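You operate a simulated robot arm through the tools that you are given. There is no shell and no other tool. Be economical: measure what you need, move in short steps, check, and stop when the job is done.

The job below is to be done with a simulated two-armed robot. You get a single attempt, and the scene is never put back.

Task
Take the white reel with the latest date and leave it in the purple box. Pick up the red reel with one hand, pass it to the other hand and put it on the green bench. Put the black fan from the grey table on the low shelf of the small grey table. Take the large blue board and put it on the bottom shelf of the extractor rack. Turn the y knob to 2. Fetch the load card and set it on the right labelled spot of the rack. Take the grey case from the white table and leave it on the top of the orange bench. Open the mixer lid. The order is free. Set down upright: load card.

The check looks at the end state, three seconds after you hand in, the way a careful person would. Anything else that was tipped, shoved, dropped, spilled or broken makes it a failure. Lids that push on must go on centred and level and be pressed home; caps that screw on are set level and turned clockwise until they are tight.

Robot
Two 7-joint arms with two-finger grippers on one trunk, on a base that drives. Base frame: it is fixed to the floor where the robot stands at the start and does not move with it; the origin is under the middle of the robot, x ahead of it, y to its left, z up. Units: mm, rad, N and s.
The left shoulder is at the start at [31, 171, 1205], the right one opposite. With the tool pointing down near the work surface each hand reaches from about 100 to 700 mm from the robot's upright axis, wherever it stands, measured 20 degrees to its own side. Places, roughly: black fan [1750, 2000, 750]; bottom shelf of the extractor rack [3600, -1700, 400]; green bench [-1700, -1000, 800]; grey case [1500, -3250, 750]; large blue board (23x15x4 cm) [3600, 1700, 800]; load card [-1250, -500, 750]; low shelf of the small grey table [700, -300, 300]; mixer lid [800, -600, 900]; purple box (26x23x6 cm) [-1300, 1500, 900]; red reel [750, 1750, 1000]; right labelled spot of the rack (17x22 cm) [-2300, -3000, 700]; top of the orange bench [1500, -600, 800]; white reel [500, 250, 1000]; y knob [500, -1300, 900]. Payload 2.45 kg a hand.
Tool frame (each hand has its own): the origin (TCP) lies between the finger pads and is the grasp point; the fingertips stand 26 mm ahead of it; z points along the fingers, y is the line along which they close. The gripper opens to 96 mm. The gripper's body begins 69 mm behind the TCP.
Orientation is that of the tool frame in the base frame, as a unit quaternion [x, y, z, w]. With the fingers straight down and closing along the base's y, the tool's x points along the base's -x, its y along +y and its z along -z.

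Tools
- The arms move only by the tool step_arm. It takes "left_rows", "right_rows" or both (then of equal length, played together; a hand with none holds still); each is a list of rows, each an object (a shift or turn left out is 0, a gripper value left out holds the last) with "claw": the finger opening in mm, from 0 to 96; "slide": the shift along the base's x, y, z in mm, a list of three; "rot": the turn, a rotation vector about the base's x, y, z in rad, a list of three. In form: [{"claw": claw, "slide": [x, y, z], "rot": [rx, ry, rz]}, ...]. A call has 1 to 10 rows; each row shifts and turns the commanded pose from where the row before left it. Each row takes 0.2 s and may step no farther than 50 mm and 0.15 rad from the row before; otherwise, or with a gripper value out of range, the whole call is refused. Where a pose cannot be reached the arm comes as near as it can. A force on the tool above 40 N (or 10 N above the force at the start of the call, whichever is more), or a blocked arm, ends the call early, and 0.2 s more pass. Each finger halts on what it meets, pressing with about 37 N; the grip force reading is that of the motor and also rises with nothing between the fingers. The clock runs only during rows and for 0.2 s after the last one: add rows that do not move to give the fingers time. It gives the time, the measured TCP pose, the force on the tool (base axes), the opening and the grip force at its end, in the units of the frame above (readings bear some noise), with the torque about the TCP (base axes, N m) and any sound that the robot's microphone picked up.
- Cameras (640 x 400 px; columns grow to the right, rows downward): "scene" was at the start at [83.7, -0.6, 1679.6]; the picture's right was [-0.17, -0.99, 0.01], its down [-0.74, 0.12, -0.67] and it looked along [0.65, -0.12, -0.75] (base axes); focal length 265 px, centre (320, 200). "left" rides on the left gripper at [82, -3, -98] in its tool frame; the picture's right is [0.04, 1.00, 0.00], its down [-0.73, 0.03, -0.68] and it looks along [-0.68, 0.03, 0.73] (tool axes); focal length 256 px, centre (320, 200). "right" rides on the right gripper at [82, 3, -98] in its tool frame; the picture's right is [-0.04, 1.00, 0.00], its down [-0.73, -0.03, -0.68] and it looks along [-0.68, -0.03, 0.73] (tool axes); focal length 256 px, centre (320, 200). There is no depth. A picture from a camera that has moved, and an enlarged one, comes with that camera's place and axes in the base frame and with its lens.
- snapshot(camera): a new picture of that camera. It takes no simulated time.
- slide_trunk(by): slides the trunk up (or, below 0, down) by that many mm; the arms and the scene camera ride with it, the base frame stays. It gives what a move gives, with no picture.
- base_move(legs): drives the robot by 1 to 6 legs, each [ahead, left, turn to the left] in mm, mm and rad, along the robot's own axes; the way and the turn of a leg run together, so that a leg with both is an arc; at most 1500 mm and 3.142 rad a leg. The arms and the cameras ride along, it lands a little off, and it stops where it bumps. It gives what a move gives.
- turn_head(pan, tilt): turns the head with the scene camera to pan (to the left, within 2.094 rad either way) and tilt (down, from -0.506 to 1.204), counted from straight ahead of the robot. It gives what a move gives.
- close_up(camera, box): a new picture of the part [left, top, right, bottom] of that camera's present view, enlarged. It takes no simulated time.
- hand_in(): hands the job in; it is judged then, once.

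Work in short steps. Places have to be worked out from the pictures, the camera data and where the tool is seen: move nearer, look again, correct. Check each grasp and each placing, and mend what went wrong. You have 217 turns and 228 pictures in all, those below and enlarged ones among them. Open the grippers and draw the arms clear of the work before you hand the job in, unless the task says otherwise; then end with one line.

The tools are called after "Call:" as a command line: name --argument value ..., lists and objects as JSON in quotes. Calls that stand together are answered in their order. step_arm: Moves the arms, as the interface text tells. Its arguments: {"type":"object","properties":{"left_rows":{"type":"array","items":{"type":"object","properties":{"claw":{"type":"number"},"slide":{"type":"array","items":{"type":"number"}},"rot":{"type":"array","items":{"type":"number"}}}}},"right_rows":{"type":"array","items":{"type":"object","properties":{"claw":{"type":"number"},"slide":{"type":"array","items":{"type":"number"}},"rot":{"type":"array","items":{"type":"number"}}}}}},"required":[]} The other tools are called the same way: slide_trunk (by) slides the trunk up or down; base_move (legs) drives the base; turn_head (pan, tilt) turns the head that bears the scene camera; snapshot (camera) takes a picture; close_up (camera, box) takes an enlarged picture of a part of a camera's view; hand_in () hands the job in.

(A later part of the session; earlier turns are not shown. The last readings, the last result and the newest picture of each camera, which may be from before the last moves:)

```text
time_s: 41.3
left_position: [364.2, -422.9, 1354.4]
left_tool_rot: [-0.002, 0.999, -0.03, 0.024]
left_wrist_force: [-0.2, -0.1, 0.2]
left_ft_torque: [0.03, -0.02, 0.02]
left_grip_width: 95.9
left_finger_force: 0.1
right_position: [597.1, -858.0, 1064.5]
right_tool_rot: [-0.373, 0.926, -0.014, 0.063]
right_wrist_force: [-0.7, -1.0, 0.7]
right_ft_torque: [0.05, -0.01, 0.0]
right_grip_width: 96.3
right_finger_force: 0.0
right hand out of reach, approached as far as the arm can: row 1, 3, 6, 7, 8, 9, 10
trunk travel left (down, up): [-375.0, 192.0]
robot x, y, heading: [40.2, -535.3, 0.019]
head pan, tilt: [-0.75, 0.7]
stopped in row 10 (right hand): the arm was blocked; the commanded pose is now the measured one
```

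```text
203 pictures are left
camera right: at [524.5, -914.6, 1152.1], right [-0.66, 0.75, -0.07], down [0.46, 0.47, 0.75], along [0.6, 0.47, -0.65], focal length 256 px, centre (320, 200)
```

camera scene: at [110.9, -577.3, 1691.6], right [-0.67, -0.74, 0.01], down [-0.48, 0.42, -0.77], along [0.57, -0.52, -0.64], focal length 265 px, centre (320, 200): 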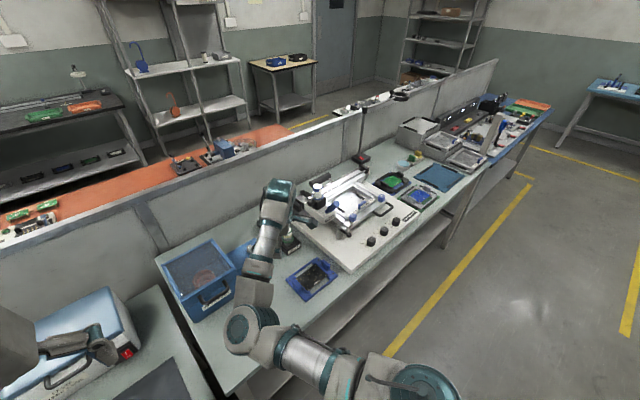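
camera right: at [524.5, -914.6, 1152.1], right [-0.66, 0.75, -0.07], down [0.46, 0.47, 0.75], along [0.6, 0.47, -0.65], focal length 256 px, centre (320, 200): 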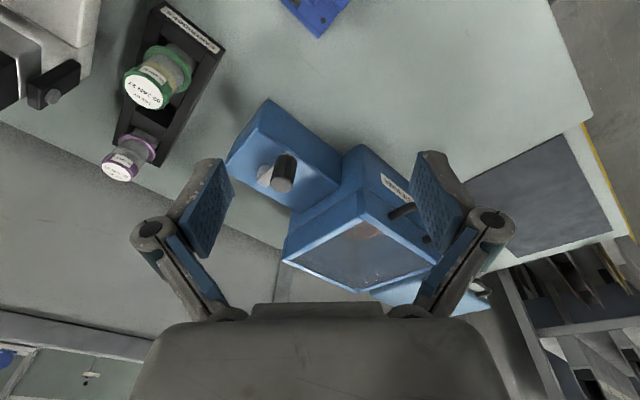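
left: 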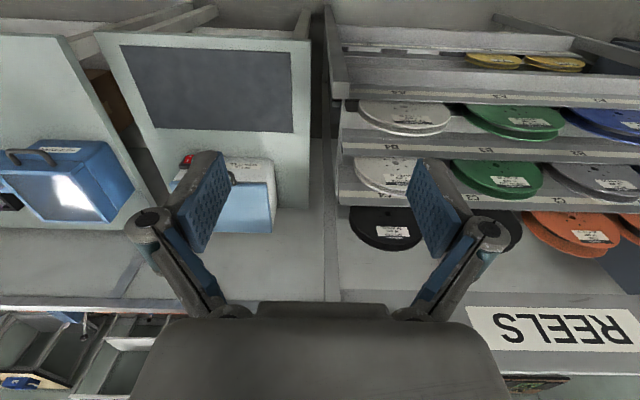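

Inward reach is limited to roughly straight ahead of the shoulder; I shift the base left instead so that the mixer sits in the right hand's sector.

Call:
base_move --legs '[[0, 190, 0]]'

Call:
step_arm --right_rows '[{"slide": [-40, 0, 0], "rot": [0, 0, 0.15]}, {"slide": [-40, 0, 0], "rot": [0, 0, 0.15]}, {"slide": [-40, 0, 0], "rot": [0, 0, 0.15]}, {"rot": [0, 0, 0.15]}, {"rot": [0, 0, 0.15]}, {"rot": [0, 0, 0.03]}, {}, {}, {}]'

Call:
step_arm --right_rows '[{}, {}, {}, {}, {}]'

Call:
snapshot --camera "right"

Call:
snapshot --camera "scene"

```text
time_s: 42.8
left_position: [361.9, -220.9, 1355.1]
left_tool_rot: [-0.002, 0.999, -0.033, 0.024]
left_wrist_force: [-1.1, -0.4, -0.3]
left_ft_torque: [-0.03, -0.01, -0.03]
left_grip_width: 95.9
left_finger_force: 0.1
right_position: [594.1, -658.0, 1066.0]
right_tool_rot: [-0.372, 0.926, -0.017, 0.062]
right_wrist_force: [-0.1, 0.0, 1.0]
right_ft_torque: [0.01, 0.04, -0.02]
right_grip_width: 95.8
right_finger_force: 0.1
trunk travel left (down, up): [-375.0, 192.0]
robot x, y, heading: [39.0, -333.5, 0.017]
head pan, tilt: [-0.75, 0.7]
```

```text
time_s: 45.0
left_position: [354.2, -188.4, 1354.4]
left_tool_rot: [-0.004, 0.999, -0.04, 0.027]
left_wrist_force: [1.1, -1.2, -0.3]
left_ft_torque: [0.03, 0.03, 0.01]
left_grip_width: 96.1
left_finger_force: 0.0
right_position: [514.0, -700.4, 1069.1]
right_tool_rot: [-0.698, 0.713, 0.0, 0.064]
right_wrist_force: [0.7, 0.4, -0.2]
right_ft_torque: [0.0, -0.01, -0.02]
right_grip_width: 96.0
right_finger_force: 0.1
right hand out of reach, approached as far as the arm can: row 1, 2, 3
trunk travel left (down, up): [-375.0, 192.0]
robot x, y, heading: [40.2, -328.8, 0.012]
head pan, tilt: [-0.75, 0.7]
stopped in row 9 (right hand): the arm was blocked; the commanded pose is now the measured one
```

```text
time_s: 46.4
left_position: [349.6, -207.9, 1358.2]
left_tool_rot: [-0.002, 0.999, -0.036, 0.029]
left_wrist_force: [-0.8, 0.3, 0.8]
left_ft_torque: [-0.04, -0.02, -0.01]
left_grip_width: 96.0
left_finger_force: 0.0
right_position: [511.2, -716.9, 1068.1]
right_tool_rot: [-0.697, 0.713, 0.004, 0.069]
right_wrist_force: [0.1, 0.8, -0.4]
right_ft_torque: [-0.02, -0.01, 0.01]
right_grip_width: 96.0
right_finger_force: 0.1
trunk travel left (down, up): [-375.0, 192.0]
robot x, y, heading: [38.9, -337.1, 0.017]
head pan, tilt: [-0.75, 0.7]
stopped in row 5 (right hand): the arm was blocked; the commanded pose is now the measured one
```

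```text
202 pictures are left
camera right: at [496.9, -807.4, 1156.1], right [-0.99, 0.07, -0.09], down [-0.02, 0.66, 0.75], along [0.11, 0.75, -0.66], focal length 256 px, centre (320, 200)
```

right: 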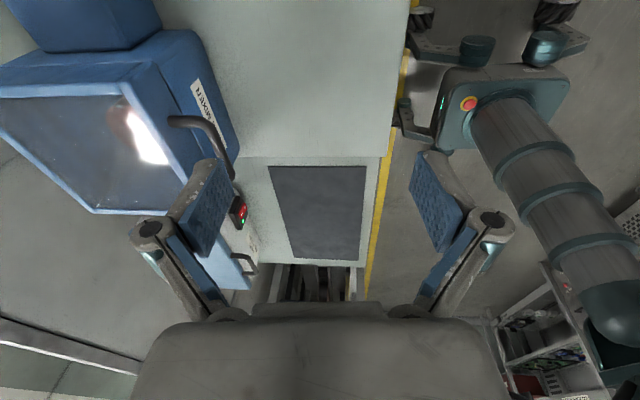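

```text
201 pictures are left
camera scene: at [107.2, -411.1, 1690.5], right [-0.67, -0.74, 0.0], down [-0.48, 0.44, -0.76], along [0.56, -0.51, -0.65], focal length 265 px, centre (320, 200)
```

scene: 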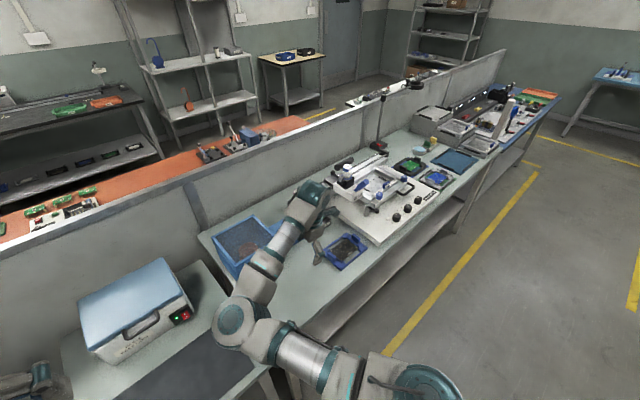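

I zoom in on the handle to see how it is fixed.

Call:
close_up --camera "right" --box '[0, 0, 290, 230]'

Call:
close_up --camera "scene" --box '[190, 180, 350, 290]'

```text
1.74 times, centred on (145, 115) of right
camera zoom: at [496.9, -807.4, 1156.1], right [-0.99, 0.07, -0.09], down [-0.02, 0.66, 0.75], along [0.11, 0.75, -0.66], focal length 445 px, centre (624, 348)
```

zoom: 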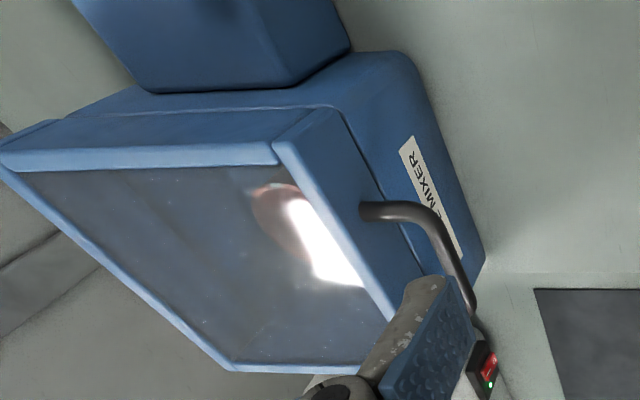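

```text
3.64 times, centred on (270, 235) of scene
camera zoom: at [107.2, -411.1, 1690.5], right [-0.67, -0.74, 0.0], down [-0.48, 0.44, -0.76], along [0.56, -0.51, -0.65], focal length 963 px, centre (502, 73)
```

zoom: 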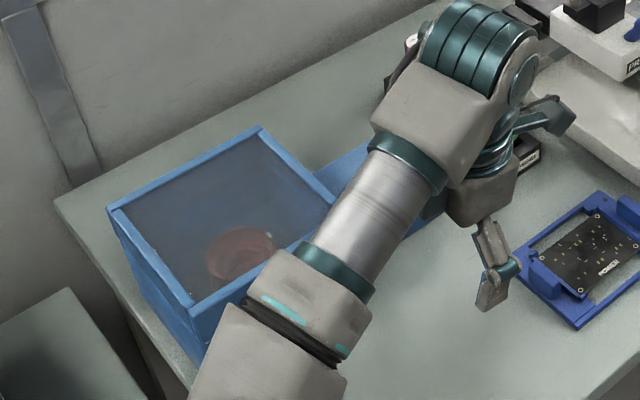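

The handle is a U-bar on the lid's front, parallel to y, near (685,-600,880). I move the hand over it at height and look again.

Call:
step_arm --right_rows '[{"slide": [40, 20, 0]}, {"slide": [40, 20, 0]}, {"slide": [40, 20, 0]}, {"slide": [40, 20, 0]}, {"slide": [0, 20, 0]}, {}, {}, {}, {}]'

Call:
step_arm --right_rows '[{}, {}, {}]'

Call:
snapshot --camera "right"

```text
time_s: 48.4
left_position: [350.7, -184.6, 1355.8]
left_tool_rot: [-0.004, 0.999, -0.045, 0.028]
left_wrist_force: [0.7, 0.9, 0.4]
left_ft_torque: [-0.04, 0.03, -0.01]
left_grip_width: 95.8
left_finger_force: 0.0
right_position: [669.6, -595.7, 1071.4]
right_tool_rot: [-0.699, 0.712, -0.001, 0.064]
right_wrist_force: [-0.2, 0.8, 0.3]
right_ft_torque: [-0.07, 0.03, 0.01]
right_grip_width: 95.7
right_finger_force: 0.0
trunk travel left (down, up): [-375.0, 192.0]
robot x, y, heading: [40.5, -336.3, 0.012]
head pan, tilt: [-0.75, 0.7]
```

```text
time_s: 49.2
left_position: [350.4, -200.2, 1356.9]
left_tool_rot: [-0.003, 0.999, -0.039, 0.029]
left_wrist_force: [-0.2, 1.0, 0.1]
left_ft_torque: [0.0, 0.02, 0.01]
left_grip_width: 95.9
left_finger_force: 0.0
right_position: [670.3, -610.3, 1069.5]
right_tool_rot: [-0.697, 0.714, 0.002, 0.067]
right_wrist_force: [0.8, 0.3, 0.5]
right_ft_torque: [0.03, 0.0, -0.01]
right_grip_width: 96.1
right_finger_force: 0.0
trunk travel left (down, up): [-375.0, 192.0]
robot x, y, heading: [39.3, -331.2, 0.015]
head pan, tilt: [-0.75, 0.7]
```

```text
198 pictures are left
camera right: at [657.1, -700.9, 1157.1], right [-0.99, 0.07, -0.09], down [-0.02, 0.66, 0.75], along [0.11, 0.74, -0.66], focal length 256 px, centre (320, 200)
```

right: 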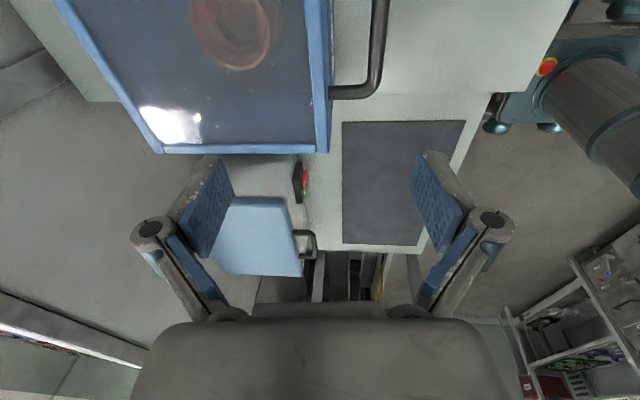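

Triangulated handle bar: x≈639, far end y≈-598, z≈937, lid face x≈675. I straighten the tool, narrow the fingers to 32 mm and move above the bar.

Call:
step_arm --right_rows '[{"slide": [-15, -15, 0], "rot": [-0.048, 0.046, 0], "claw": 32}, {"slide": [-16, -15, 0], "rot": [-0.048, 0.046, 0]}, {"slide": [0, 0, -25]}, {"slide": [0, 0, -25]}, {}, {}, {}]'

Call:
step_arm --right_rows '[{}, {}, {}]'

Call:
snapshot --camera "right"

```text
time_s: 50.8
left_position: [351.1, -230.3, 1359.8]
left_tool_rot: [-0.003, 0.999, -0.029, 0.029]
left_wrist_force: [-0.3, -0.7, 0.2]
left_ft_torque: [0.1, -0.04, -0.01]
left_grip_width: 95.9
left_finger_force: 0.1
right_position: [639.5, -665.8, 1012.1]
right_tool_rot: [-0.698, 0.716, 0.006, 0.005]
right_wrist_force: [0.0, -0.6, 0.3]
right_ft_torque: [0.06, -0.02, 0.0]
right_grip_width: 31.9
right_finger_force: 0.0
trunk travel left (down, up): [-375.0, 192.0]
robot x, y, heading: [39.4, -339.7, 0.018]
head pan, tilt: [-0.75, 0.7]
```

```text
time_s: 51.6
left_position: [351.1, -225.6, 1359.5]
left_tool_rot: [-0.002, 0.999, -0.031, 0.03]
left_wrist_force: [-0.2, -0.5, 0.0]
left_ft_torque: [0.06, -0.04, -0.01]
left_grip_width: 96.0
left_finger_force: 0.0
right_position: [639.4, -663.3, 1013.3]
right_tool_rot: [-0.698, 0.716, 0.004, 0.005]
right_wrist_force: [-0.1, -0.9, 0.9]
right_ft_torque: [0.02, -0.02, -0.04]
right_grip_width: 31.6
right_finger_force: 0.1
trunk travel left (down, up): [-375.0, 192.0]
robot x, y, heading: [38.0, -339.0, 0.017]
head pan, tilt: [-0.75, 0.7]
```

```text
197 pictures are left
camera right: at [634.2, -745.8, 1109.9], right [-1.0, 0.07, 0.0], down [0.05, 0.72, 0.69], along [0.05, 0.69, -0.72], focal length 256 px, centre (320, 200)
```

right: 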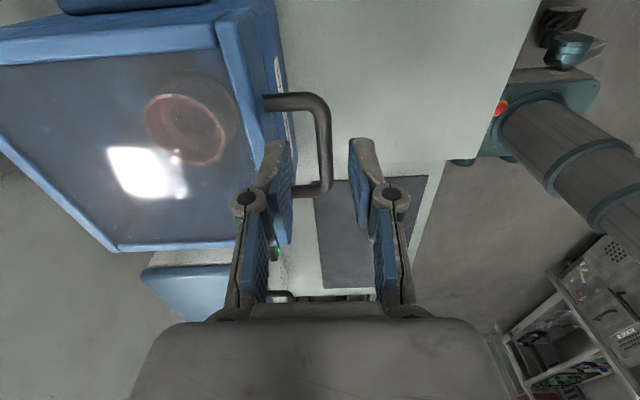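

The bar sits right between the fingers (x≈638, centre y≈-643). I descend so that the pads reach the bar and close.

Call:
step_arm --right_rows '[{"slide": [0, 18, -20]}, {"slide": [0, 0, -22]}, {"slide": [0, 0, -22]}, {}, {}, {"claw": 0}, {}, {}]'

Call:
snapshot --camera "right"

```text
time_s: 53.4
left_position: [347.3, -210.4, 1357.7]
left_tool_rot: [-0.003, 0.999, -0.037, 0.03]
left_wrist_force: [-0.2, 0.2, -0.4]
left_ft_torque: [0.02, 0.03, -0.01]
left_grip_width: 95.8
left_finger_force: 0.1
right_position: [639.0, -625.8, 954.3]
right_tool_rot: [-0.702, 0.713, 0.006, 0.004]
right_wrist_force: [-14.8, 5.8, 0.2]
right_ft_torque: [1.06, 0.15, 1.06]
right_grip_width: 11.6
right_finger_force: 38.6
trunk travel left (down, up): [-375.0, 192.0]
robot x, y, heading: [37.9, -335.8, 0.012]
head pan, tilt: [-0.75, 0.7]
```

```text
196 pictures are left
camera right: at [634.0, -709.2, 1050.1], right [-1.0, 0.06, 0.0], down [0.04, 0.72, 0.69], along [0.04, 0.69, -0.72], focal length 256 px, centre (320, 200)
```

right: 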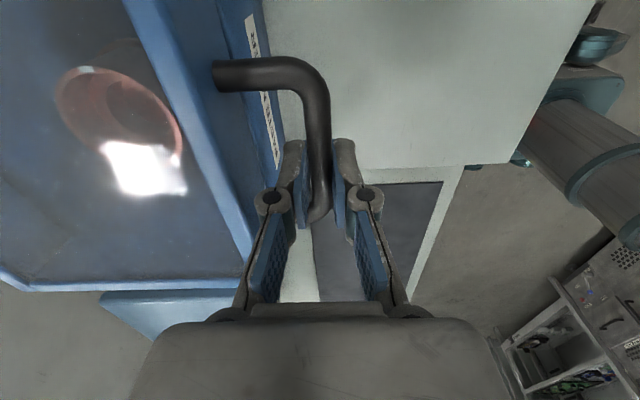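

Grip holds the 12 mm bar. I lift along an arc about a rear hinge near x≈850, with radius ≈211 mm, first to about 43°.

Call:
step_arm --right_rows '[{"slide": [2, 0, 31]}, {"slide": [7, 0, 31]}, {"slide": [12, 0, 29]}, {"slide": [16, 0, 27]}, {"slide": [20, 0, 25]}, {}, {}]'

Call:
snapshot --camera "right"

Call:
snapshot --camera "scene"

```text
time_s: 55.0
left_position: [355.9, -207.4, 1355.5]
left_tool_rot: [-0.003, 0.999, -0.037, 0.026]
left_wrist_force: [0.6, 0.8, 0.1]
left_ft_torque: [-0.02, 0.0, -0.01]
left_grip_width: 96.1
left_finger_force: 0.1
right_position: [703.7, -625.6, 1095.2]
right_tool_rot: [-0.699, 0.715, 0.003, 0.0]
right_wrist_force: [19.2, 4.1, -20.9]
right_ft_torque: [0.09, -0.25, 0.88]
right_grip_width: 11.3
right_finger_force: 38.6
trunk travel left (down, up): [-375.0, 192.0]
robot x, y, heading: [37.7, -335.4, 0.014]
head pan, tilt: [-0.75, 0.7]
```

```text
195 pictures are left
camera right: at [699.5, -707.9, 1192.2], right [-1.0, 0.06, 0.0], down [0.05, 0.73, 0.68], along [0.04, 0.68, -0.73], focal length 256 px, centre (320, 200)
```

right: 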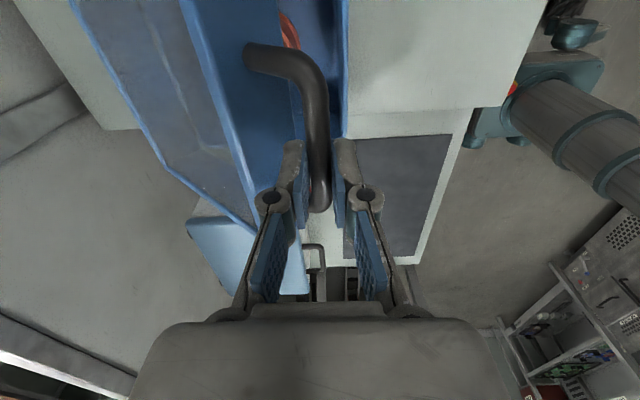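

```text
194 pictures are left
camera scene: at [120.2, -395.5, 1690.4], right [-0.67, -0.74, 0.01], down [-0.49, 0.43, -0.76], along [0.56, -0.51, -0.65], focal length 265 px, centre (320, 200)
```

scene: 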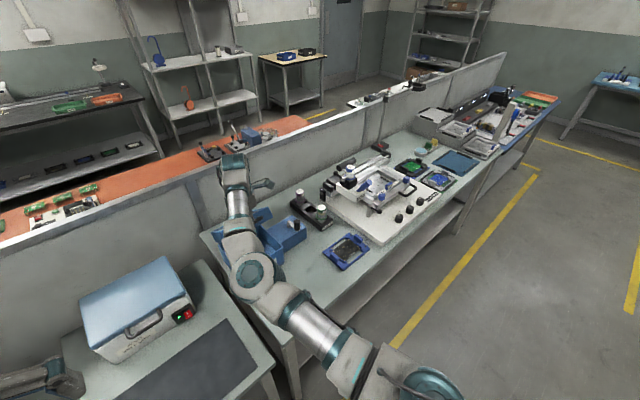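

Lid at about 43°; the pull points toward the hinge, so I tighten the radius a little and continue.

Call:
step_arm --right_rows '[{"slide": [25, 0, 14]}, {"slide": [26, 0, 15]}, {"slide": [27, 0, 12]}, {}, {}]'

```text
time_s: 56.2
left_position: [352.4, -209.3, 1357.8]
left_tool_rot: [-0.001, 0.999, -0.036, 0.027]
left_wrist_force: [0.2, 0.3, 0.0]
left_ft_torque: [0.04, -0.01, 0.01]
left_grip_width: 95.7
left_finger_force: 0.1
right_position: [726.6, -625.3, 1115.1]
right_tool_rot: [-0.698, 0.716, 0.002, 0.001]
right_wrist_force: [8.9, -4.1, -10.4]
right_ft_torque: [-0.28, -0.15, 0.93]
right_grip_width: 11.6
right_finger_force: 38.6
right hand out of reach, approached as far as the arm can: row 1, 2, 3
trunk travel left (down, up): [-375.0, 192.0]
robot x, y, heading: [37.8, -337.7, 0.015]
head pan, tilt: [-0.75, 0.7]
```

Out of arm reach; I continue the arc by alternately driving forward and raising the trunk in small steps, still holding the bar.

Call:
base_move --legs '[[25, 0, 0]]'

Call:
slide_trunk --by 16

Call:
base_move --legs '[[30, 0, 0]]'

Call:
slide_trunk --by 12

Call:
snapshot --camera "right"

Call:
snapshot --camera "scene"

```text
time_s: 57.0
left_position: [370.2, -208.0, 1359.5]
left_tool_rot: [-0.002, 0.999, -0.036, 0.03]
left_wrist_force: [-0.3, -0.8, -0.9]
left_ft_torque: [0.01, 0.01, 0.02]
left_grip_width: 96.0
left_finger_force: 0.2
right_position: [740.2, -624.2, 1120.5]
right_tool_rot: [-0.699, 0.715, 0.0, 0.004]
right_wrist_force: [-20.0, -7.3, 28.9]
right_ft_torque: [-0.29, 0.25, 0.95]
right_grip_width: 11.3
right_finger_force: 38.5
trunk travel left (down, up): [-375.0, 192.0]
robot x, y, heading: [64.5, -336.3, 0.015]
head pan, tilt: [-0.75, 0.7]
```

```text
time_s: 57.7
left_position: [379.9, -210.0, 1371.7]
left_tool_rot: [-0.003, 0.999, -0.036, 0.028]
left_wrist_force: [0.5, -0.6, -0.2]
left_ft_torque: [-0.01, 0.0, -0.02]
left_grip_width: 95.9
left_finger_force: 0.0
right_position: [753.7, -625.1, 1130.0]
right_tool_rot: [-0.699, 0.715, 0.005, 0.0]
right_wrist_force: [13.0, 0.4, -22.4]
right_ft_torque: [0.94, -0.1, 0.95]
right_grip_width: 11.6
right_finger_force: 38.9
trunk travel left (down, up): [-391.0, 176.0]
robot x, y, heading: [61.8, -339.2, 0.008]
head pan, tilt: [-0.75, 0.7]
```

```text
time_s: 58.5
left_position: [401.9, -208.3, 1375.5]
left_tool_rot: [-0.002, 0.999, -0.038, 0.029]
left_wrist_force: [0.4, 0.5, 0.4]
left_ft_torque: [0.01, 0.04, 0.01]
left_grip_width: 96.2
left_finger_force: 0.0
right_position: [770.2, -623.8, 1139.4]
right_tool_rot: [-0.698, 0.716, -0.001, 0.002]
right_wrist_force: [-10.8, -2.9, 20.8]
right_ft_torque: [-0.69, 0.15, 1.0]
right_grip_width: 11.4
right_finger_force: 38.3
trunk travel left (down, up): [-391.0, 176.0]
robot x, y, heading: [94.3, -334.9, 0.01]
head pan, tilt: [-0.75, 0.7]
```

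```text
time_s: 59.1
left_position: [409.4, -208.8, 1385.3]
left_tool_rot: [-0.002, 0.999, -0.038, 0.028]
left_wrist_force: [-0.5, -0.4, -0.4]
left_ft_torque: [0.04, 0.0, 0.01]
left_grip_width: 96.1
left_finger_force: 0.1
right_position: [783.9, -625.2, 1144.6]
right_tool_rot: [-0.699, 0.715, 0.003, 0.001]
right_wrist_force: [13.0, 5.0, -33.7]
right_ft_torque: [0.15, -0.13, 0.93]
right_grip_width: 11.7
right_finger_force: 38.7
trunk travel left (down, up): [-403.0, 164.0]
robot x, y, heading: [94.8, -338.8, 0.011]
head pan, tilt: [-0.75, 0.7]
```

```text
193 pictures are left
camera right: at [779.3, -706.8, 1241.3], right [-1.0, 0.06, 0.0], down [0.05, 0.73, 0.68], along [0.04, 0.68, -0.73], focal length 256 px, centre (320, 200)
```

right: 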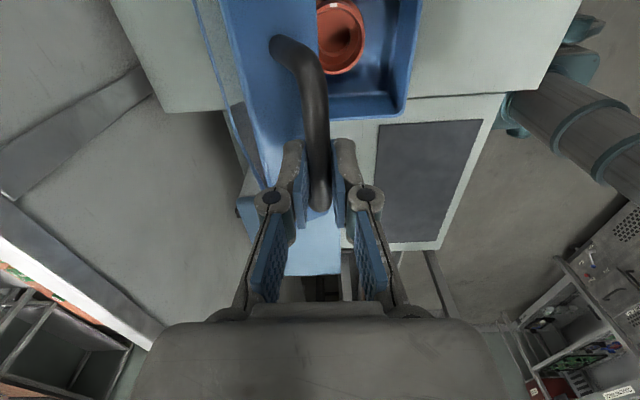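

```text
192 pictures are left
camera scene: at [169.3, -398.6, 1717.9], right [-0.67, -0.74, 0.01], down [-0.49, 0.43, -0.76], along [0.56, -0.51, -0.65], focal length 265 px, centre (320, 200)
```

scene: 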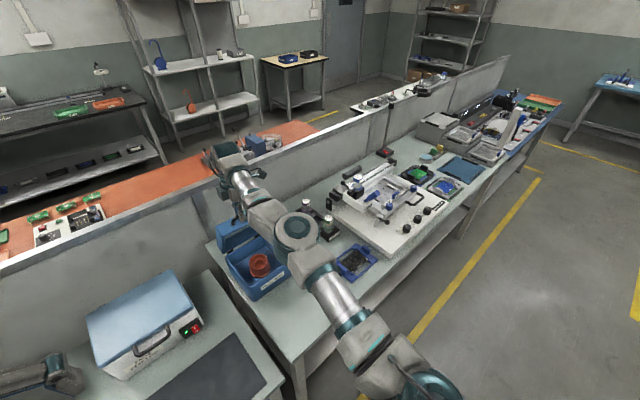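

Lid at ~70°. I push on over the top with base and arm.

Call:
step_arm --right_rows '[{"slide": [15, 0, 0]}, {"slide": [15, 0, 0]}, {}]'

Call:
base_move --legs '[[35, 0, 0]]'

Call:
step_arm --right_rows '[{"slide": [15, 0, -2]}, {"slide": [15, 0, -2]}, {}]'

Call:
snapshot --camera "right"

```text
time_s: 59.9
left_position: [408.8, -209.4, 1385.9]
left_tool_rot: [-0.002, 0.999, -0.037, 0.027]
left_wrist_force: [0.7, 0.0, 0.7]
left_ft_torque: [0.02, -0.02, 0.02]
left_grip_width: 96.1
left_finger_force: 0.1
right_position: [784.2, -623.3, 1144.7]
right_tool_rot: [-0.698, 0.716, 0.002, 0.0]
right_wrist_force: [12.1, 1.6, -32.4]
right_ft_torque: [-0.07, -0.14, 0.88]
right_grip_width: 11.4
right_finger_force: 38.5
right hand out of reach, approached as far as the arm can: row 1, 2
trunk travel left (down, up): [-403.0, 164.0]
robot x, y, heading: [95.7, -338.8, 0.014]
head pan, tilt: [-0.75, 0.7]
```

```text
time_s: 60.7
left_position: [432.9, -210.3, 1388.6]
left_tool_rot: [-0.002, 0.999, -0.038, 0.031]
left_wrist_force: [0.0, -0.3, -0.3]
left_ft_torque: [0.02, 0.02, -0.03]
left_grip_width: 95.8
left_finger_force: 0.1
right_position: [805.0, -625.0, 1153.3]
right_tool_rot: [-0.697, 0.717, -0.003, 0.003]
right_wrist_force: [-7.8, -5.8, 27.0]
right_ft_torque: [-0.56, 0.14, 0.97]
right_grip_width: 11.6
right_finger_force: 38.6
trunk travel left (down, up): [-403.0, 164.0]
robot x, y, heading: [127.3, -337.1, 0.015]
head pan, tilt: [-0.75, 0.7]
```

```text
time_s: 61.5
left_position: [433.5, -209.3, 1386.6]
left_tool_rot: [-0.002, 0.999, -0.035, 0.03]
left_wrist_force: [-0.2, -0.3, -0.6]
left_ft_torque: [0.0, -0.02, 0.01]
left_grip_width: 96.0
left_finger_force: 0.1
right_position: [807.8, -624.0, 1153.3]
right_tool_rot: [-0.697, 0.717, -0.002, 0.003]
right_wrist_force: [-2.0, -5.5, 8.7]
right_ft_torque: [-0.24, -0.01, 0.95]
right_grip_width: 11.6
right_finger_force: 38.8
right hand out of reach, approached as far as the arm can: row 1, 2
trunk travel left (down, up): [-403.0, 164.0]
robot x, y, heading: [126.6, -340.0, 0.008]
head pan, tilt: [-0.75, 0.7]
```

```text
191 pictures are left
camera right: at [801.9, -706.2, 1251.6], right [-1.0, 0.07, -0.01], down [0.04, 0.73, 0.68], along [0.05, 0.68, -0.73], focal length 256 px, centre (320, 200)
```

right: 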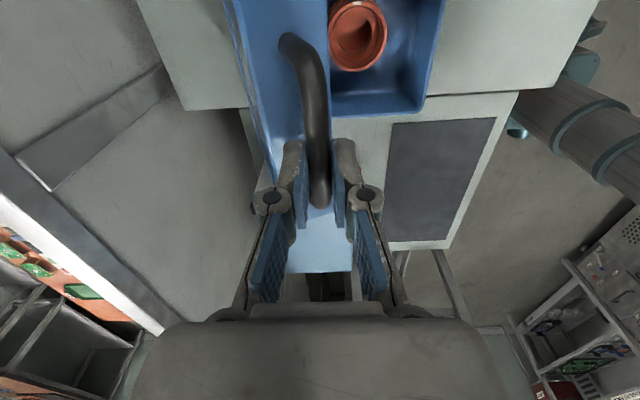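

Going well; two more small forward drives to bring the lid past upright.

Call:
base_move --legs '[[40, 0, 0]]'

Call:
step_arm --right_rows '[{"slide": [5, 0, 3]}]'

Call:
base_move --legs '[[35, 0, 0]]'

Call:
snapshot --camera "right"

Call:
snapshot --camera "scene"

```text
time_s: 62.4
left_position: [473.4, -208.7, 1387.4]
left_tool_rot: [-0.003, 0.999, -0.036, 0.03]
left_wrist_force: [-0.6, -1.1, 0.5]
left_ft_torque: [0.03, 0.04, 0.01]
left_grip_width: 95.8
left_finger_force: 0.0
right_position: [847.6, -622.4, 1152.2]
right_tool_rot: [-0.698, 0.716, 0.0, 0.003]
right_wrist_force: [-1.8, -1.1, 1.6]
right_ft_torque: [-0.44, 0.09, 0.94]
right_grip_width: 11.3
right_finger_force: 38.4
trunk travel left (down, up): [-403.0, 164.0]
robot x, y, heading: [171.2, -335.8, 0.014]
head pan, tilt: [-0.75, 0.7]
```

```text
time_s: 62.8
left_position: [472.7, -207.9, 1388.5]
left_tool_rot: [-0.002, 0.999, -0.036, 0.03]
left_wrist_force: [-0.3, 0.1, -0.2]
left_ft_torque: [-0.03, -0.03, -0.02]
left_grip_width: 95.9
left_finger_force: 0.0
right_position: [851.1, -622.5, 1152.1]
right_tool_rot: [-0.7, 0.714, 0.0, 0.002]
right_wrist_force: [-0.1, 0.4, -14.0]
right_ft_torque: [-0.04, -0.08, 0.92]
right_grip_width: 11.2
right_finger_force: 38.2
right hand out of reach, approached as far as the arm can: row 1
trunk travel left (down, up): [-403.0, 164.0]
robot x, y, heading: [167.3, -337.8, 0.016]
head pan, tilt: [-0.75, 0.7]
```

```text
time_s: 63.7
left_position: [498.2, -205.6, 1388.3]
left_tool_rot: [-0.001, 0.999, -0.036, 0.032]
left_wrist_force: [0.2, -0.6, -1.2]
left_ft_torque: [-0.03, -0.02, 0.0]
left_grip_width: 96.0
left_finger_force: 0.1
right_position: [875.1, -611.3, 1156.8]
right_tool_rot: [-0.702, 0.712, 0.001, 0.007]
right_wrist_force: [1.5, 12.4, -5.7]
right_ft_torque: [-0.37, 0.35, 0.31]
right_grip_width: 11.4
right_finger_force: 37.7
trunk travel left (down, up): [-403.0, 164.0]
robot x, y, heading: [194.4, -330.5, 0.013]
head pan, tilt: [-0.75, 0.7]
```

```text
190 pictures are left
camera right: at [870.8, -694.6, 1253.9], right [-1.0, 0.05, -0.01], down [0.03, 0.73, 0.69], along [0.04, 0.69, -0.73], focal length 256 px, centre (320, 200)
```

right: 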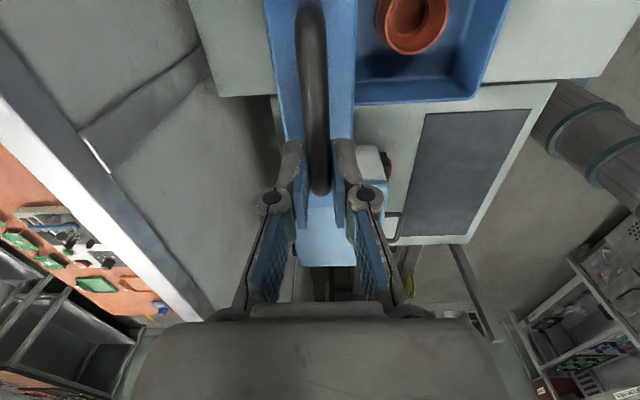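

```text
189 pictures are left
camera scene: at [257.2, -357.5, 1721.7], right [-0.67, -0.74, 0.02], down [-0.48, 0.42, -0.77], along [0.56, -0.53, -0.64], focal length 265 px, centre (320, 200)
```

scene: 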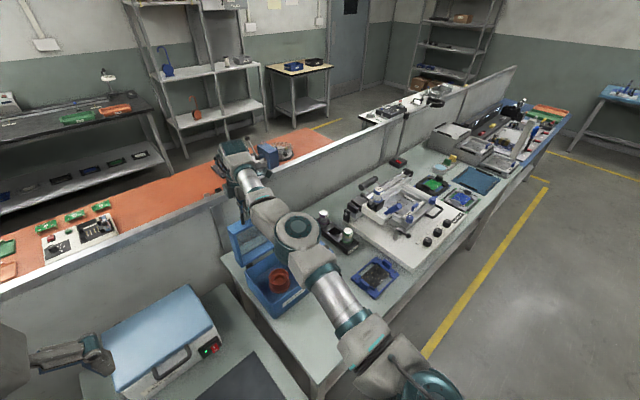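

Lid is about upright; one more push, then release and watch whether it stays.

Call:
base_move --legs '[[30, 0, 0]]'

Call:
step_arm --right_rows '[{"claw": 32}, {}, {"slide": [0, 0, 25]}, {"slide": [0, 0, 25]}, {}]'

Call:
snapshot --camera "right"

```text
time_s: 64.5
left_position: [501.5, -229.4, 1391.2]
left_tool_rot: [0.004, 0.999, -0.023, 0.034]
left_wrist_force: [-1.0, 1.1, -1.4]
left_ft_torque: [-0.07, -0.06, -0.01]
left_grip_width: 96.1
left_finger_force: 0.1
right_position: [872.7, -633.8, 1153.7]
right_tool_rot: [-0.699, 0.715, 0.008, 0.018]
right_wrist_force: [2.3, 30.2, 9.5]
right_ft_torque: [0.18, 0.18, 0.93]
right_grip_width: 11.4
right_finger_force: 38.7
trunk travel left (down, up): [-403.0, 164.0]
robot x, y, heading: [200.1, -324.9, -0.002]
head pan, tilt: [-0.75, 0.7]
```

```text
time_s: 65.7
left_position: [502.2, -260.4, 1391.6]
left_tool_rot: [0.003, 0.999, -0.013, 0.033]
left_wrist_force: [-0.1, 0.2, 0.6]
left_ft_torque: [0.02, 0.0, -0.04]
left_grip_width: 96.0
left_finger_force: 0.0
right_position: [860.5, -656.0, 1199.6]
right_tool_rot: [-0.7, 0.714, 0.016, 0.025]
right_wrist_force: [0.5, 0.4, 0.1]
right_ft_torque: [-0.01, -0.01, -0.03]
right_grip_width: 32.0
right_finger_force: 0.0
right hand out of reach, approached as far as the arm can: row 3, 4
trunk travel left (down, up): [-403.0, 164.0]
robot x, y, heading: [204.5, -321.6, -0.0]
head pan, tilt: [-0.75, 0.7]
```

```text
188 pictures are left
camera right: at [854.7, -742.8, 1291.9], right [-1.0, 0.06, -0.01], down [0.04, 0.69, 0.72], along [0.05, 0.72, -0.69], focal length 256 px, centre (320, 200)
```

right: 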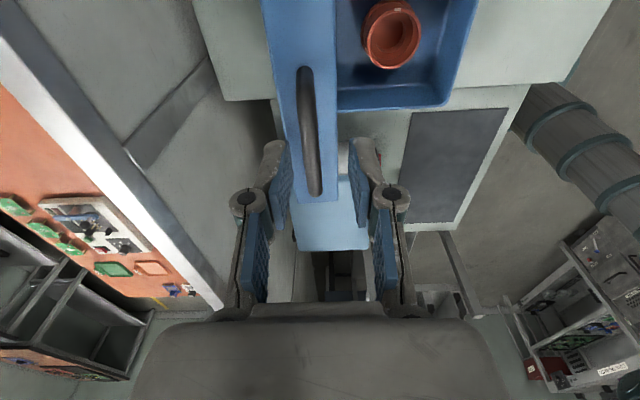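

The lid stays open; the base just touched something, so I raise the trunk and back away.

Call:
slide_trunk --by 80

Call:
base_move --legs '[[-250, 0, 0]]'

Call:
snapshot --camera "scene"

Call:
snapshot --camera "right"

```text
time_s: 66.9
left_position: [499.9, -261.1, 1472.6]
left_tool_rot: [0.006, 0.999, -0.011, 0.035]
left_wrist_force: [-0.1, -0.4, -0.3]
left_ft_torque: [0.01, -0.01, 0.04]
left_grip_width: 96.0
left_finger_force: 0.0
right_position: [856.7, -656.1, 1283.7]
right_tool_rot: [-0.699, 0.715, 0.014, 0.028]
right_wrist_force: [-1.7, -0.2, -0.2]
right_ft_torque: [0.03, -0.04, 0.01]
right_grip_width: 31.9
right_finger_force: 0.1
trunk travel left (down, up): [-483.0, 84.0]
robot x, y, heading: [199.2, -324.9, -0.003]
head pan, tilt: [-0.75, 0.7]
```

```text
time_s: 68.7
left_position: [258.2, -247.2, 1469.4]
left_tool_rot: [0.002, 0.999, -0.016, 0.033]
left_wrist_force: [0.6, 0.1, 0.3]
left_ft_torque: [0.0, 0.05, 0.01]
left_grip_width: 96.1
left_finger_force: 0.0
right_position: [622.8, -639.9, 1284.2]
right_tool_rot: [-0.702, 0.711, 0.013, 0.024]
right_wrist_force: [1.5, 0.5, 0.1]
right_ft_torque: [-0.01, 0.08, 0.02]
right_grip_width: 32.0
right_finger_force: 0.1
trunk travel left (down, up): [-483.0, 84.0]
robot x, y, heading: [-43.5, -322.5, 0.003]
head pan, tilt: [-0.75, 0.7]
```

```text
187 pictures are left
camera scene: at [15.7, -379.6, 1798.7], right [-0.68, -0.73, 0.01], down [-0.48, 0.44, -0.76], along [0.56, -0.52, -0.65], focal length 265 px, centre (320, 200)
```

scene: 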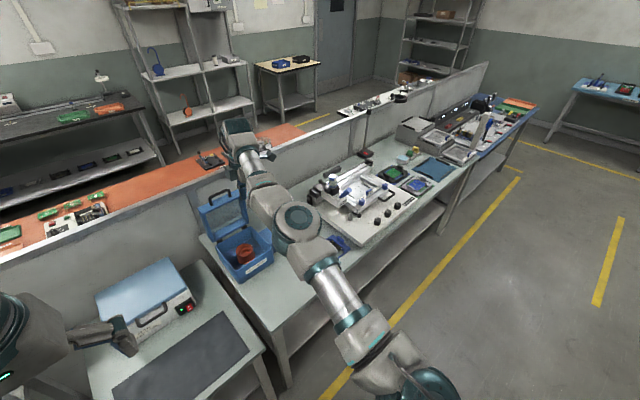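

```text
186 pictures are left
camera right: at [616.5, -727.6, 1377.0], right [-1.0, 0.06, -0.01], down [0.03, 0.7, 0.72], along [0.05, 0.71, -0.7], focal length 256 px, centre (320, 200)
```

right: 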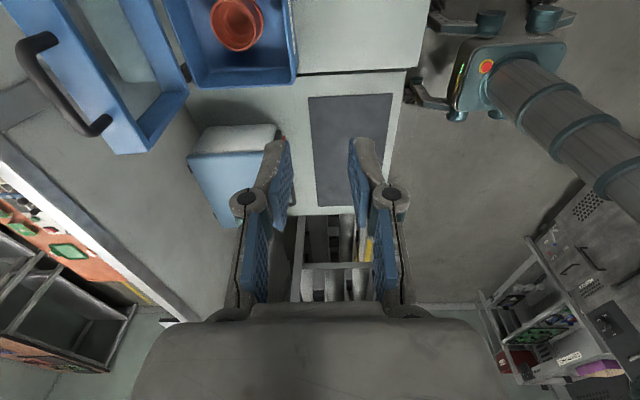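

Lid open and clear. Next the knobs: I strafe right to stand before them and look.

Call:
base_move --legs '[[0, -720, 0]]'

Call:
turn_head --pan -0.3 --tilt 0.9

Call:
step_arm --right_rows '[{}, {}, {}, {}, {}, {}]'

Call:
snapshot --camera "scene"

Call:
snapshot --camera "right"

```text
time_s: 72.7
left_position: [250.7, -934.4, 1468.6]
left_tool_rot: [-0.001, 0.999, -0.031, 0.036]
left_wrist_force: [1.1, 1.1, 0.5]
left_ft_torque: [-0.07, 0.11, -0.03]
left_grip_width: 96.0
left_finger_force: 0.1
right_position: [622.5, -1331.8, 1300.1]
right_tool_rot: [-0.704, 0.71, 0.001, 0.016]
right_wrist_force: [0.7, 1.1, 0.0]
right_ft_torque: [-0.13, 0.03, 0.03]
right_grip_width: 32.1
right_finger_force: 0.2
trunk travel left (down, up): [-483.0, 84.0]
robot x, y, heading: [-38.5, -1053.0, 0.008]
head pan, tilt: [-0.75, 0.7]
```

```text
time_s: 73.6
left_position: [248.2, -935.7, 1470.2]
left_tool_rot: [-0.002, 0.999, -0.028, 0.038]
left_wrist_force: [0.4, 0.2, 0.2]
left_ft_torque: [0.06, 0.08, 0.02]
left_grip_width: 95.8
left_finger_force: 0.0
right_position: [624.1, -1332.4, 1303.7]
right_tool_rot: [-0.706, 0.708, 0.0, 0.019]
right_wrist_force: [0.4, 1.5, 0.3]
right_ft_torque: [-0.09, 0.02, 0.0]
right_grip_width: 31.8
right_finger_force: 0.0
trunk travel left (down, up): [-483.0, 84.0]
robot x, y, heading: [-40.8, -1044.8, 0.009]
head pan, tilt: [-0.3, 0.901]
```

```text
time_s: 75.0
left_position: [248.8, -980.0, 1472.3]
left_tool_rot: [-0.002, 0.999, -0.017, 0.037]
left_wrist_force: [-0.4, -1.0, -0.8]
left_ft_torque: [0.04, -0.03, 0.0]
left_grip_width: 95.7
left_finger_force: 0.1
right_position: [620.7, -1373.9, 1295.1]
right_tool_rot: [-0.704, 0.71, 0.01, 0.026]
right_wrist_force: [-0.7, -0.7, -1.5]
right_ft_torque: [0.07, -0.01, -0.01]
right_grip_width: 32.0
right_finger_force: 0.2
trunk travel left (down, up): [-483.0, 84.0]
robot x, y, heading: [-40.1, -1060.7, 0.007]
head pan, tilt: [-0.3, 0.901]
```

```text
185 pictures are left
camera scene: at [23.8, -1062.0, 1782.9], right [-0.29, -0.96, 0.01], down [-0.75, 0.22, -0.62], along [0.59, -0.19, -0.78], focal length 265 px, centre (320, 200)
```

scene: 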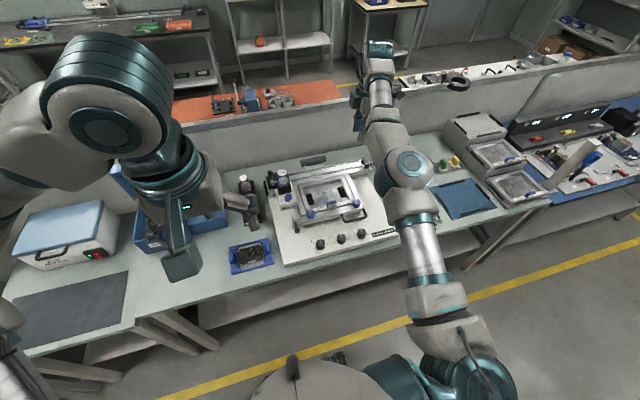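

```text
184 pictures are left
camera right: at [614.6, -1460.3, 1387.1], right [-1.0, 0.05, -0.02], down [0.02, 0.7, 0.72], along [0.05, 0.71, -0.7], focal length 256 px, centre (320, 200)
```

right: 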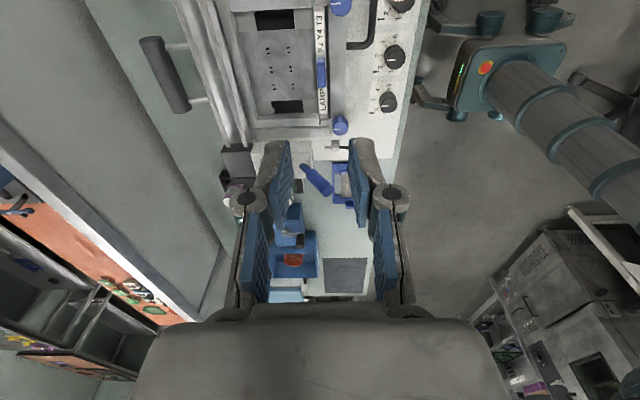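

I enlarge the knob area.

Call:
close_up --camera "scene" --box '[290, 215, 400, 275]'

Call:
close_up --camera "right" --box '[340, 0, 440, 130]'

```text
5.82 times, centred on (345, 245) of scene
camera zoom: at [23.8, -1062.0, 1782.9], right [-0.29, -0.96, 0.01], down [-0.75, 0.22, -0.62], along [0.59, -0.19, -0.78], focal length 1541 px, centre (174, -62)
```

zoom: 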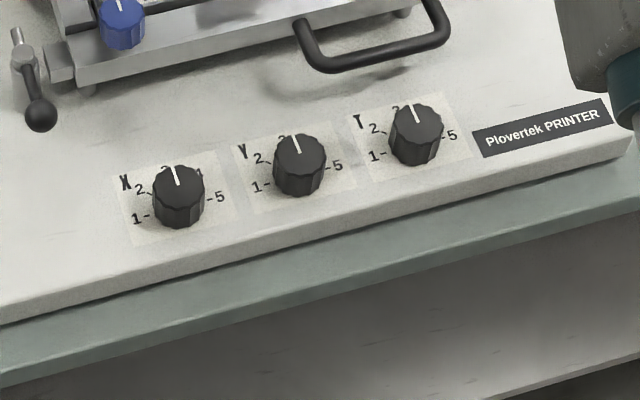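

```text
3.08 times, centred on (390, 65) of right
camera zoom: at [614.6, -1460.3, 1387.1], right [-1.0, 0.05, -0.02], down [0.02, 0.7, 0.72], along [0.05, 0.71, -0.7], focal length 788 px, centre (105, 615)
```

zoom: 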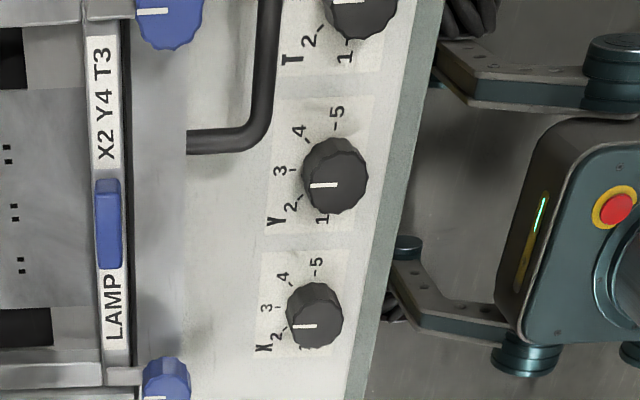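

Y is the middle knob, now at 3, top at about (498,-1308,890). I lower the trunk, turn the hand back 0.75 rad and go above it.

Call:
slide_trunk --by -108

Call:
step_arm --right_rows '[{"slide": [-40, 10, -10], "rot": [0, 0, -0.15], "claw": 60}, {"slide": [-40, 10, -20], "rot": [0, 0, -0.15]}, {"slide": [-40, 10, -20], "rot": [0, 0, -0.15]}, {"slide": [0, 10, -20], "rot": [0, 0, -0.15]}, {"slide": [0, 10, -20], "rot": [0, 0, -0.15]}, {}, {}, {}]'

Call:
step_arm --right_rows '[{}, {}, {}, {}]'

Call:
snapshot --camera "right"

```text
time_s: 76.4
left_position: [245.9, -961.2, 1364.6]
left_tool_rot: [0.0, 0.999, -0.02, 0.04]
left_wrist_force: [0.2, -1.0, 0.2]
left_ft_torque: [0.02, -0.01, -0.02]
left_grip_width: 95.8
left_finger_force: 0.0
right_position: [620.5, -1355.3, 1193.3]
right_tool_rot: [-0.704, 0.71, 0.005, 0.025]
right_wrist_force: [-0.2, -1.7, 0.6]
right_ft_torque: [0.07, -0.01, 0.0]
right_grip_width: 32.2
right_finger_force: 0.0
trunk travel left (down, up): [-375.0, 192.0]
robot x, y, heading: [-40.9, -1050.7, 0.005]
head pan, tilt: [-0.3, 0.901]
```

```text
time_s: 78.2
left_position: [248.4, -989.5, 1364.0]
left_tool_rot: [0.001, 0.999, -0.011, 0.037]
left_wrist_force: [0.2, -0.5, -1.0]
left_ft_torque: [0.01, -0.03, 0.0]
left_grip_width: 96.0
left_finger_force: 0.0
right_position: [545.1, -1371.0, 1093.8]
right_tool_rot: [-0.394, 0.919, 0.004, 0.027]
right_wrist_force: [0.2, -0.3, 0.2]
right_ft_torque: [0.11, -0.03, 0.02]
right_grip_width: 60.1
right_finger_force: 0.0
right hand out of reach, approached as far as the arm can: row 2, 3, 4, 5
trunk travel left (down, up): [-375.0, 192.0]
robot x, y, heading: [-40.1, -1060.9, 0.009]
head pan, tilt: [-0.3, 0.901]
```

```text
time_s: 79.2
left_position: [245.9, -963.8, 1363.2]
left_tool_rot: [0.0, 0.999, -0.019, 0.038]
left_wrist_force: [-0.4, 0.0, 0.5]
left_ft_torque: [0.01, -0.03, 0.03]
left_grip_width: 95.9
left_finger_force: 0.1
right_position: [542.2, -1353.4, 1100.5]
right_tool_rot: [-0.389, 0.921, -0.006, 0.024]
right_wrist_force: [-0.2, -1.2, 0.6]
right_ft_torque: [0.14, -0.05, 0.01]
right_grip_width: 60.1
right_finger_force: 0.1
trunk travel left (down, up): [-375.0, 192.0]
robot x, y, heading: [-39.5, -1051.6, 0.01]
head pan, tilt: [-0.3, 0.901]
```

```text
181 pictures are left
camera right: at [479.5, -1412.2, 1194.5], right [-0.69, 0.72, -0.03], down [0.5, 0.5, 0.71], along [0.53, 0.48, -0.7], focal length 256 px, centre (320, 200)
```

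right: 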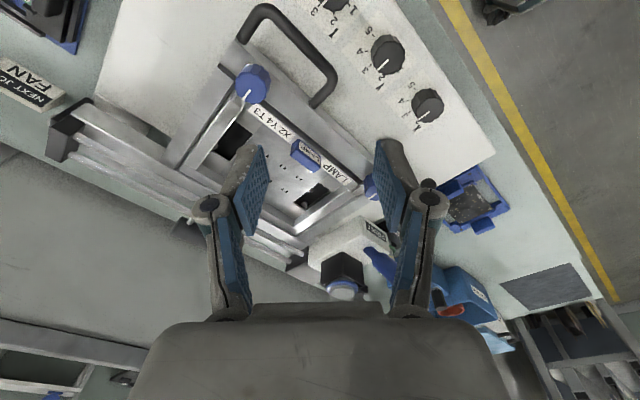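

Again the inward limit; I shift the base 75 mm left and re-aim.

Call:
base_move --legs '[[0, 80, 0]]'

Call:
step_arm --right_rows '[{"slide": [-22, -18, -20]}, {"slide": [-22, -17, -30]}, {"slide": [0, 0, -30]}, {}, {}, {}, {}, {}]'

Call:
step_arm --right_rows '[{}, {}, {}, {}]'

Call:
snapshot --camera "right"

```text
time_s: 80.3
left_position: [247.5, -876.4, 1363.4]
left_tool_rot: [-0.002, 0.999, -0.023, 0.038]
left_wrist_force: [-0.6, 0.5, 0.0]
left_ft_torque: [-0.06, 0.01, 0.0]
left_grip_width: 96.0
left_finger_force: 0.0
right_position: [545.1, -1261.6, 1099.6]
right_tool_rot: [-0.396, 0.918, -0.005, 0.022]
right_wrist_force: [-0.1, 0.5, -0.4]
right_ft_torque: [-0.02, 0.05, 0.01]
right_grip_width: 60.3
right_finger_force: 0.0
trunk travel left (down, up): [-375.0, 192.0]
robot x, y, heading: [-42.4, -969.0, 0.009]
head pan, tilt: [-0.3, 0.901]
```

```text
time_s: 82.1
left_position: [244.3, -879.3, 1366.0]
left_tool_rot: [-0.002, 0.999, -0.02, 0.04]
left_wrist_force: [-1.0, 1.5, 0.2]
left_ft_torque: [-0.06, 0.01, 0.0]
left_grip_width: 96.1
left_finger_force: 0.0
right_position: [499.3, -1301.1, 1019.3]
right_tool_rot: [-0.396, 0.918, -0.004, 0.026]
right_wrist_force: [0.8, 0.8, -0.8]
right_ft_torque: [0.0, 0.05, -0.01]
right_grip_width: 60.1
right_finger_force: 0.1
right hand out of reach, approached as far as the arm can: row 1
trunk travel left (down, up): [-375.0, 192.0]
robot x, y, heading: [-40.8, -970.1, 0.009]
head pan, tilt: [-0.3, 0.901]
```

```text
time_s: 83.1
left_position: [244.2, -882.6, 1366.4]
left_tool_rot: [-0.001, 0.999, -0.02, 0.039]
left_wrist_force: [-0.4, 0.3, -0.1]
left_ft_torque: [-0.03, 0.01, -0.01]
left_grip_width: 96.0
left_finger_force: 0.0
right_position: [499.5, -1304.0, 1019.1]
right_tool_rot: [-0.396, 0.918, -0.003, 0.027]
right_wrist_force: [0.2, -0.2, 0.3]
right_ft_torque: [0.04, -0.01, -0.02]
right_grip_width: 59.9
right_finger_force: 0.1
trunk travel left (down, up): [-375.0, 192.0]
robot x, y, heading: [-44.4, -964.9, 0.002]
head pan, tilt: [-0.3, 0.901]
```

```text
180 pictures are left
camera right: at [436.2, -1363.2, 1112.1], right [-0.7, 0.72, -0.03], down [0.49, 0.5, 0.71], along [0.52, 0.48, -0.7], focal length 256 px, centre (320, 200)
```

right: 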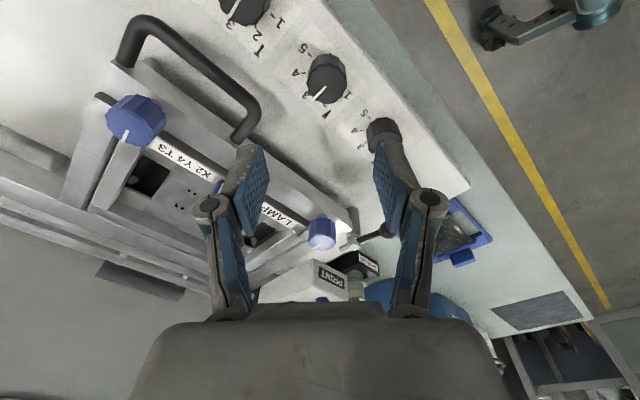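

Knob top ≈(490,-1308). A close-up gives me the dial angles.

Call:
close_up --camera "right" --box '[260, 30, 400, 150]'

```text
3.33 times, centred on (330, 90) of right
camera zoom: at [436.2, -1363.2, 1112.1], right [-0.7, 0.72, -0.03], down [0.49, 0.5, 0.71], along [0.52, 0.48, -0.7], focal length 853 px, centre (287, 567)
```

zoom: 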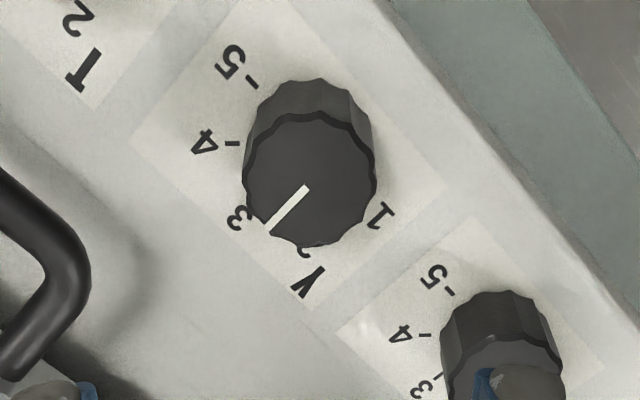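

Steps are 45° apart, centre ≈(498,-1303), pointer near 3. I straighten the tool, descend to about z 900 and close on the knob.

Call:
step_arm --right_rows '[{"slide": [0, 0, -30], "rot": [-0.016, 0.05, 0]}, {"slide": [0, 0, -35]}, {"slide": [0, 0, -30]}, {"slide": [0, 0, -20]}, {}, {}]'

Call:
snapshot --camera "right"

```text
time_s: 84.5
left_position: [243.4, -887.0, 1366.0]
left_tool_rot: [0.0, 0.999, -0.018, 0.04]
left_wrist_force: [0.2, 0.6, 0.4]
left_ft_torque: [-0.04, -0.03, 0.0]
left_grip_width: 95.8
left_finger_force: 0.1
right_position: [499.2, -1307.3, 903.3]
right_tool_rot: [-0.396, 0.918, 0.001, 0.001]
right_wrist_force: [0.8, -0.5, -0.5]
right_ft_torque: [0.0, 0.02, 0.04]
right_grip_width: 59.8
right_finger_force: 0.0
trunk travel left (down, up): [-375.0, 192.0]
robot x, y, heading: [-36.4, -970.5, 0.009]
head pan, tilt: [-0.3, 0.901]
```

```text
178 pictures are left
camera right: at [441.6, -1365.5, 1000.3], right [-0.7, 0.72, 0.0], down [0.52, 0.51, 0.68], along [0.49, 0.48, -0.73], focal length 256 px, centre (320, 200)
```

right: 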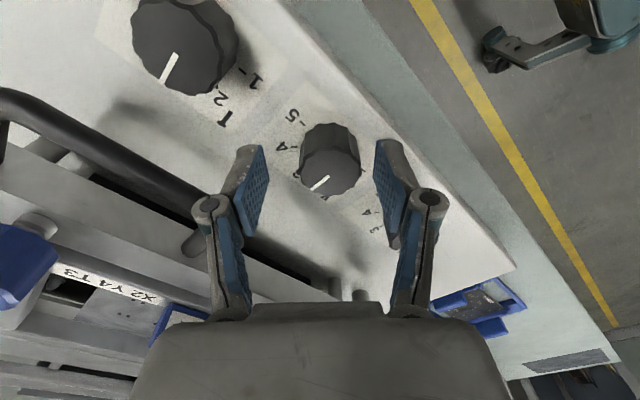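

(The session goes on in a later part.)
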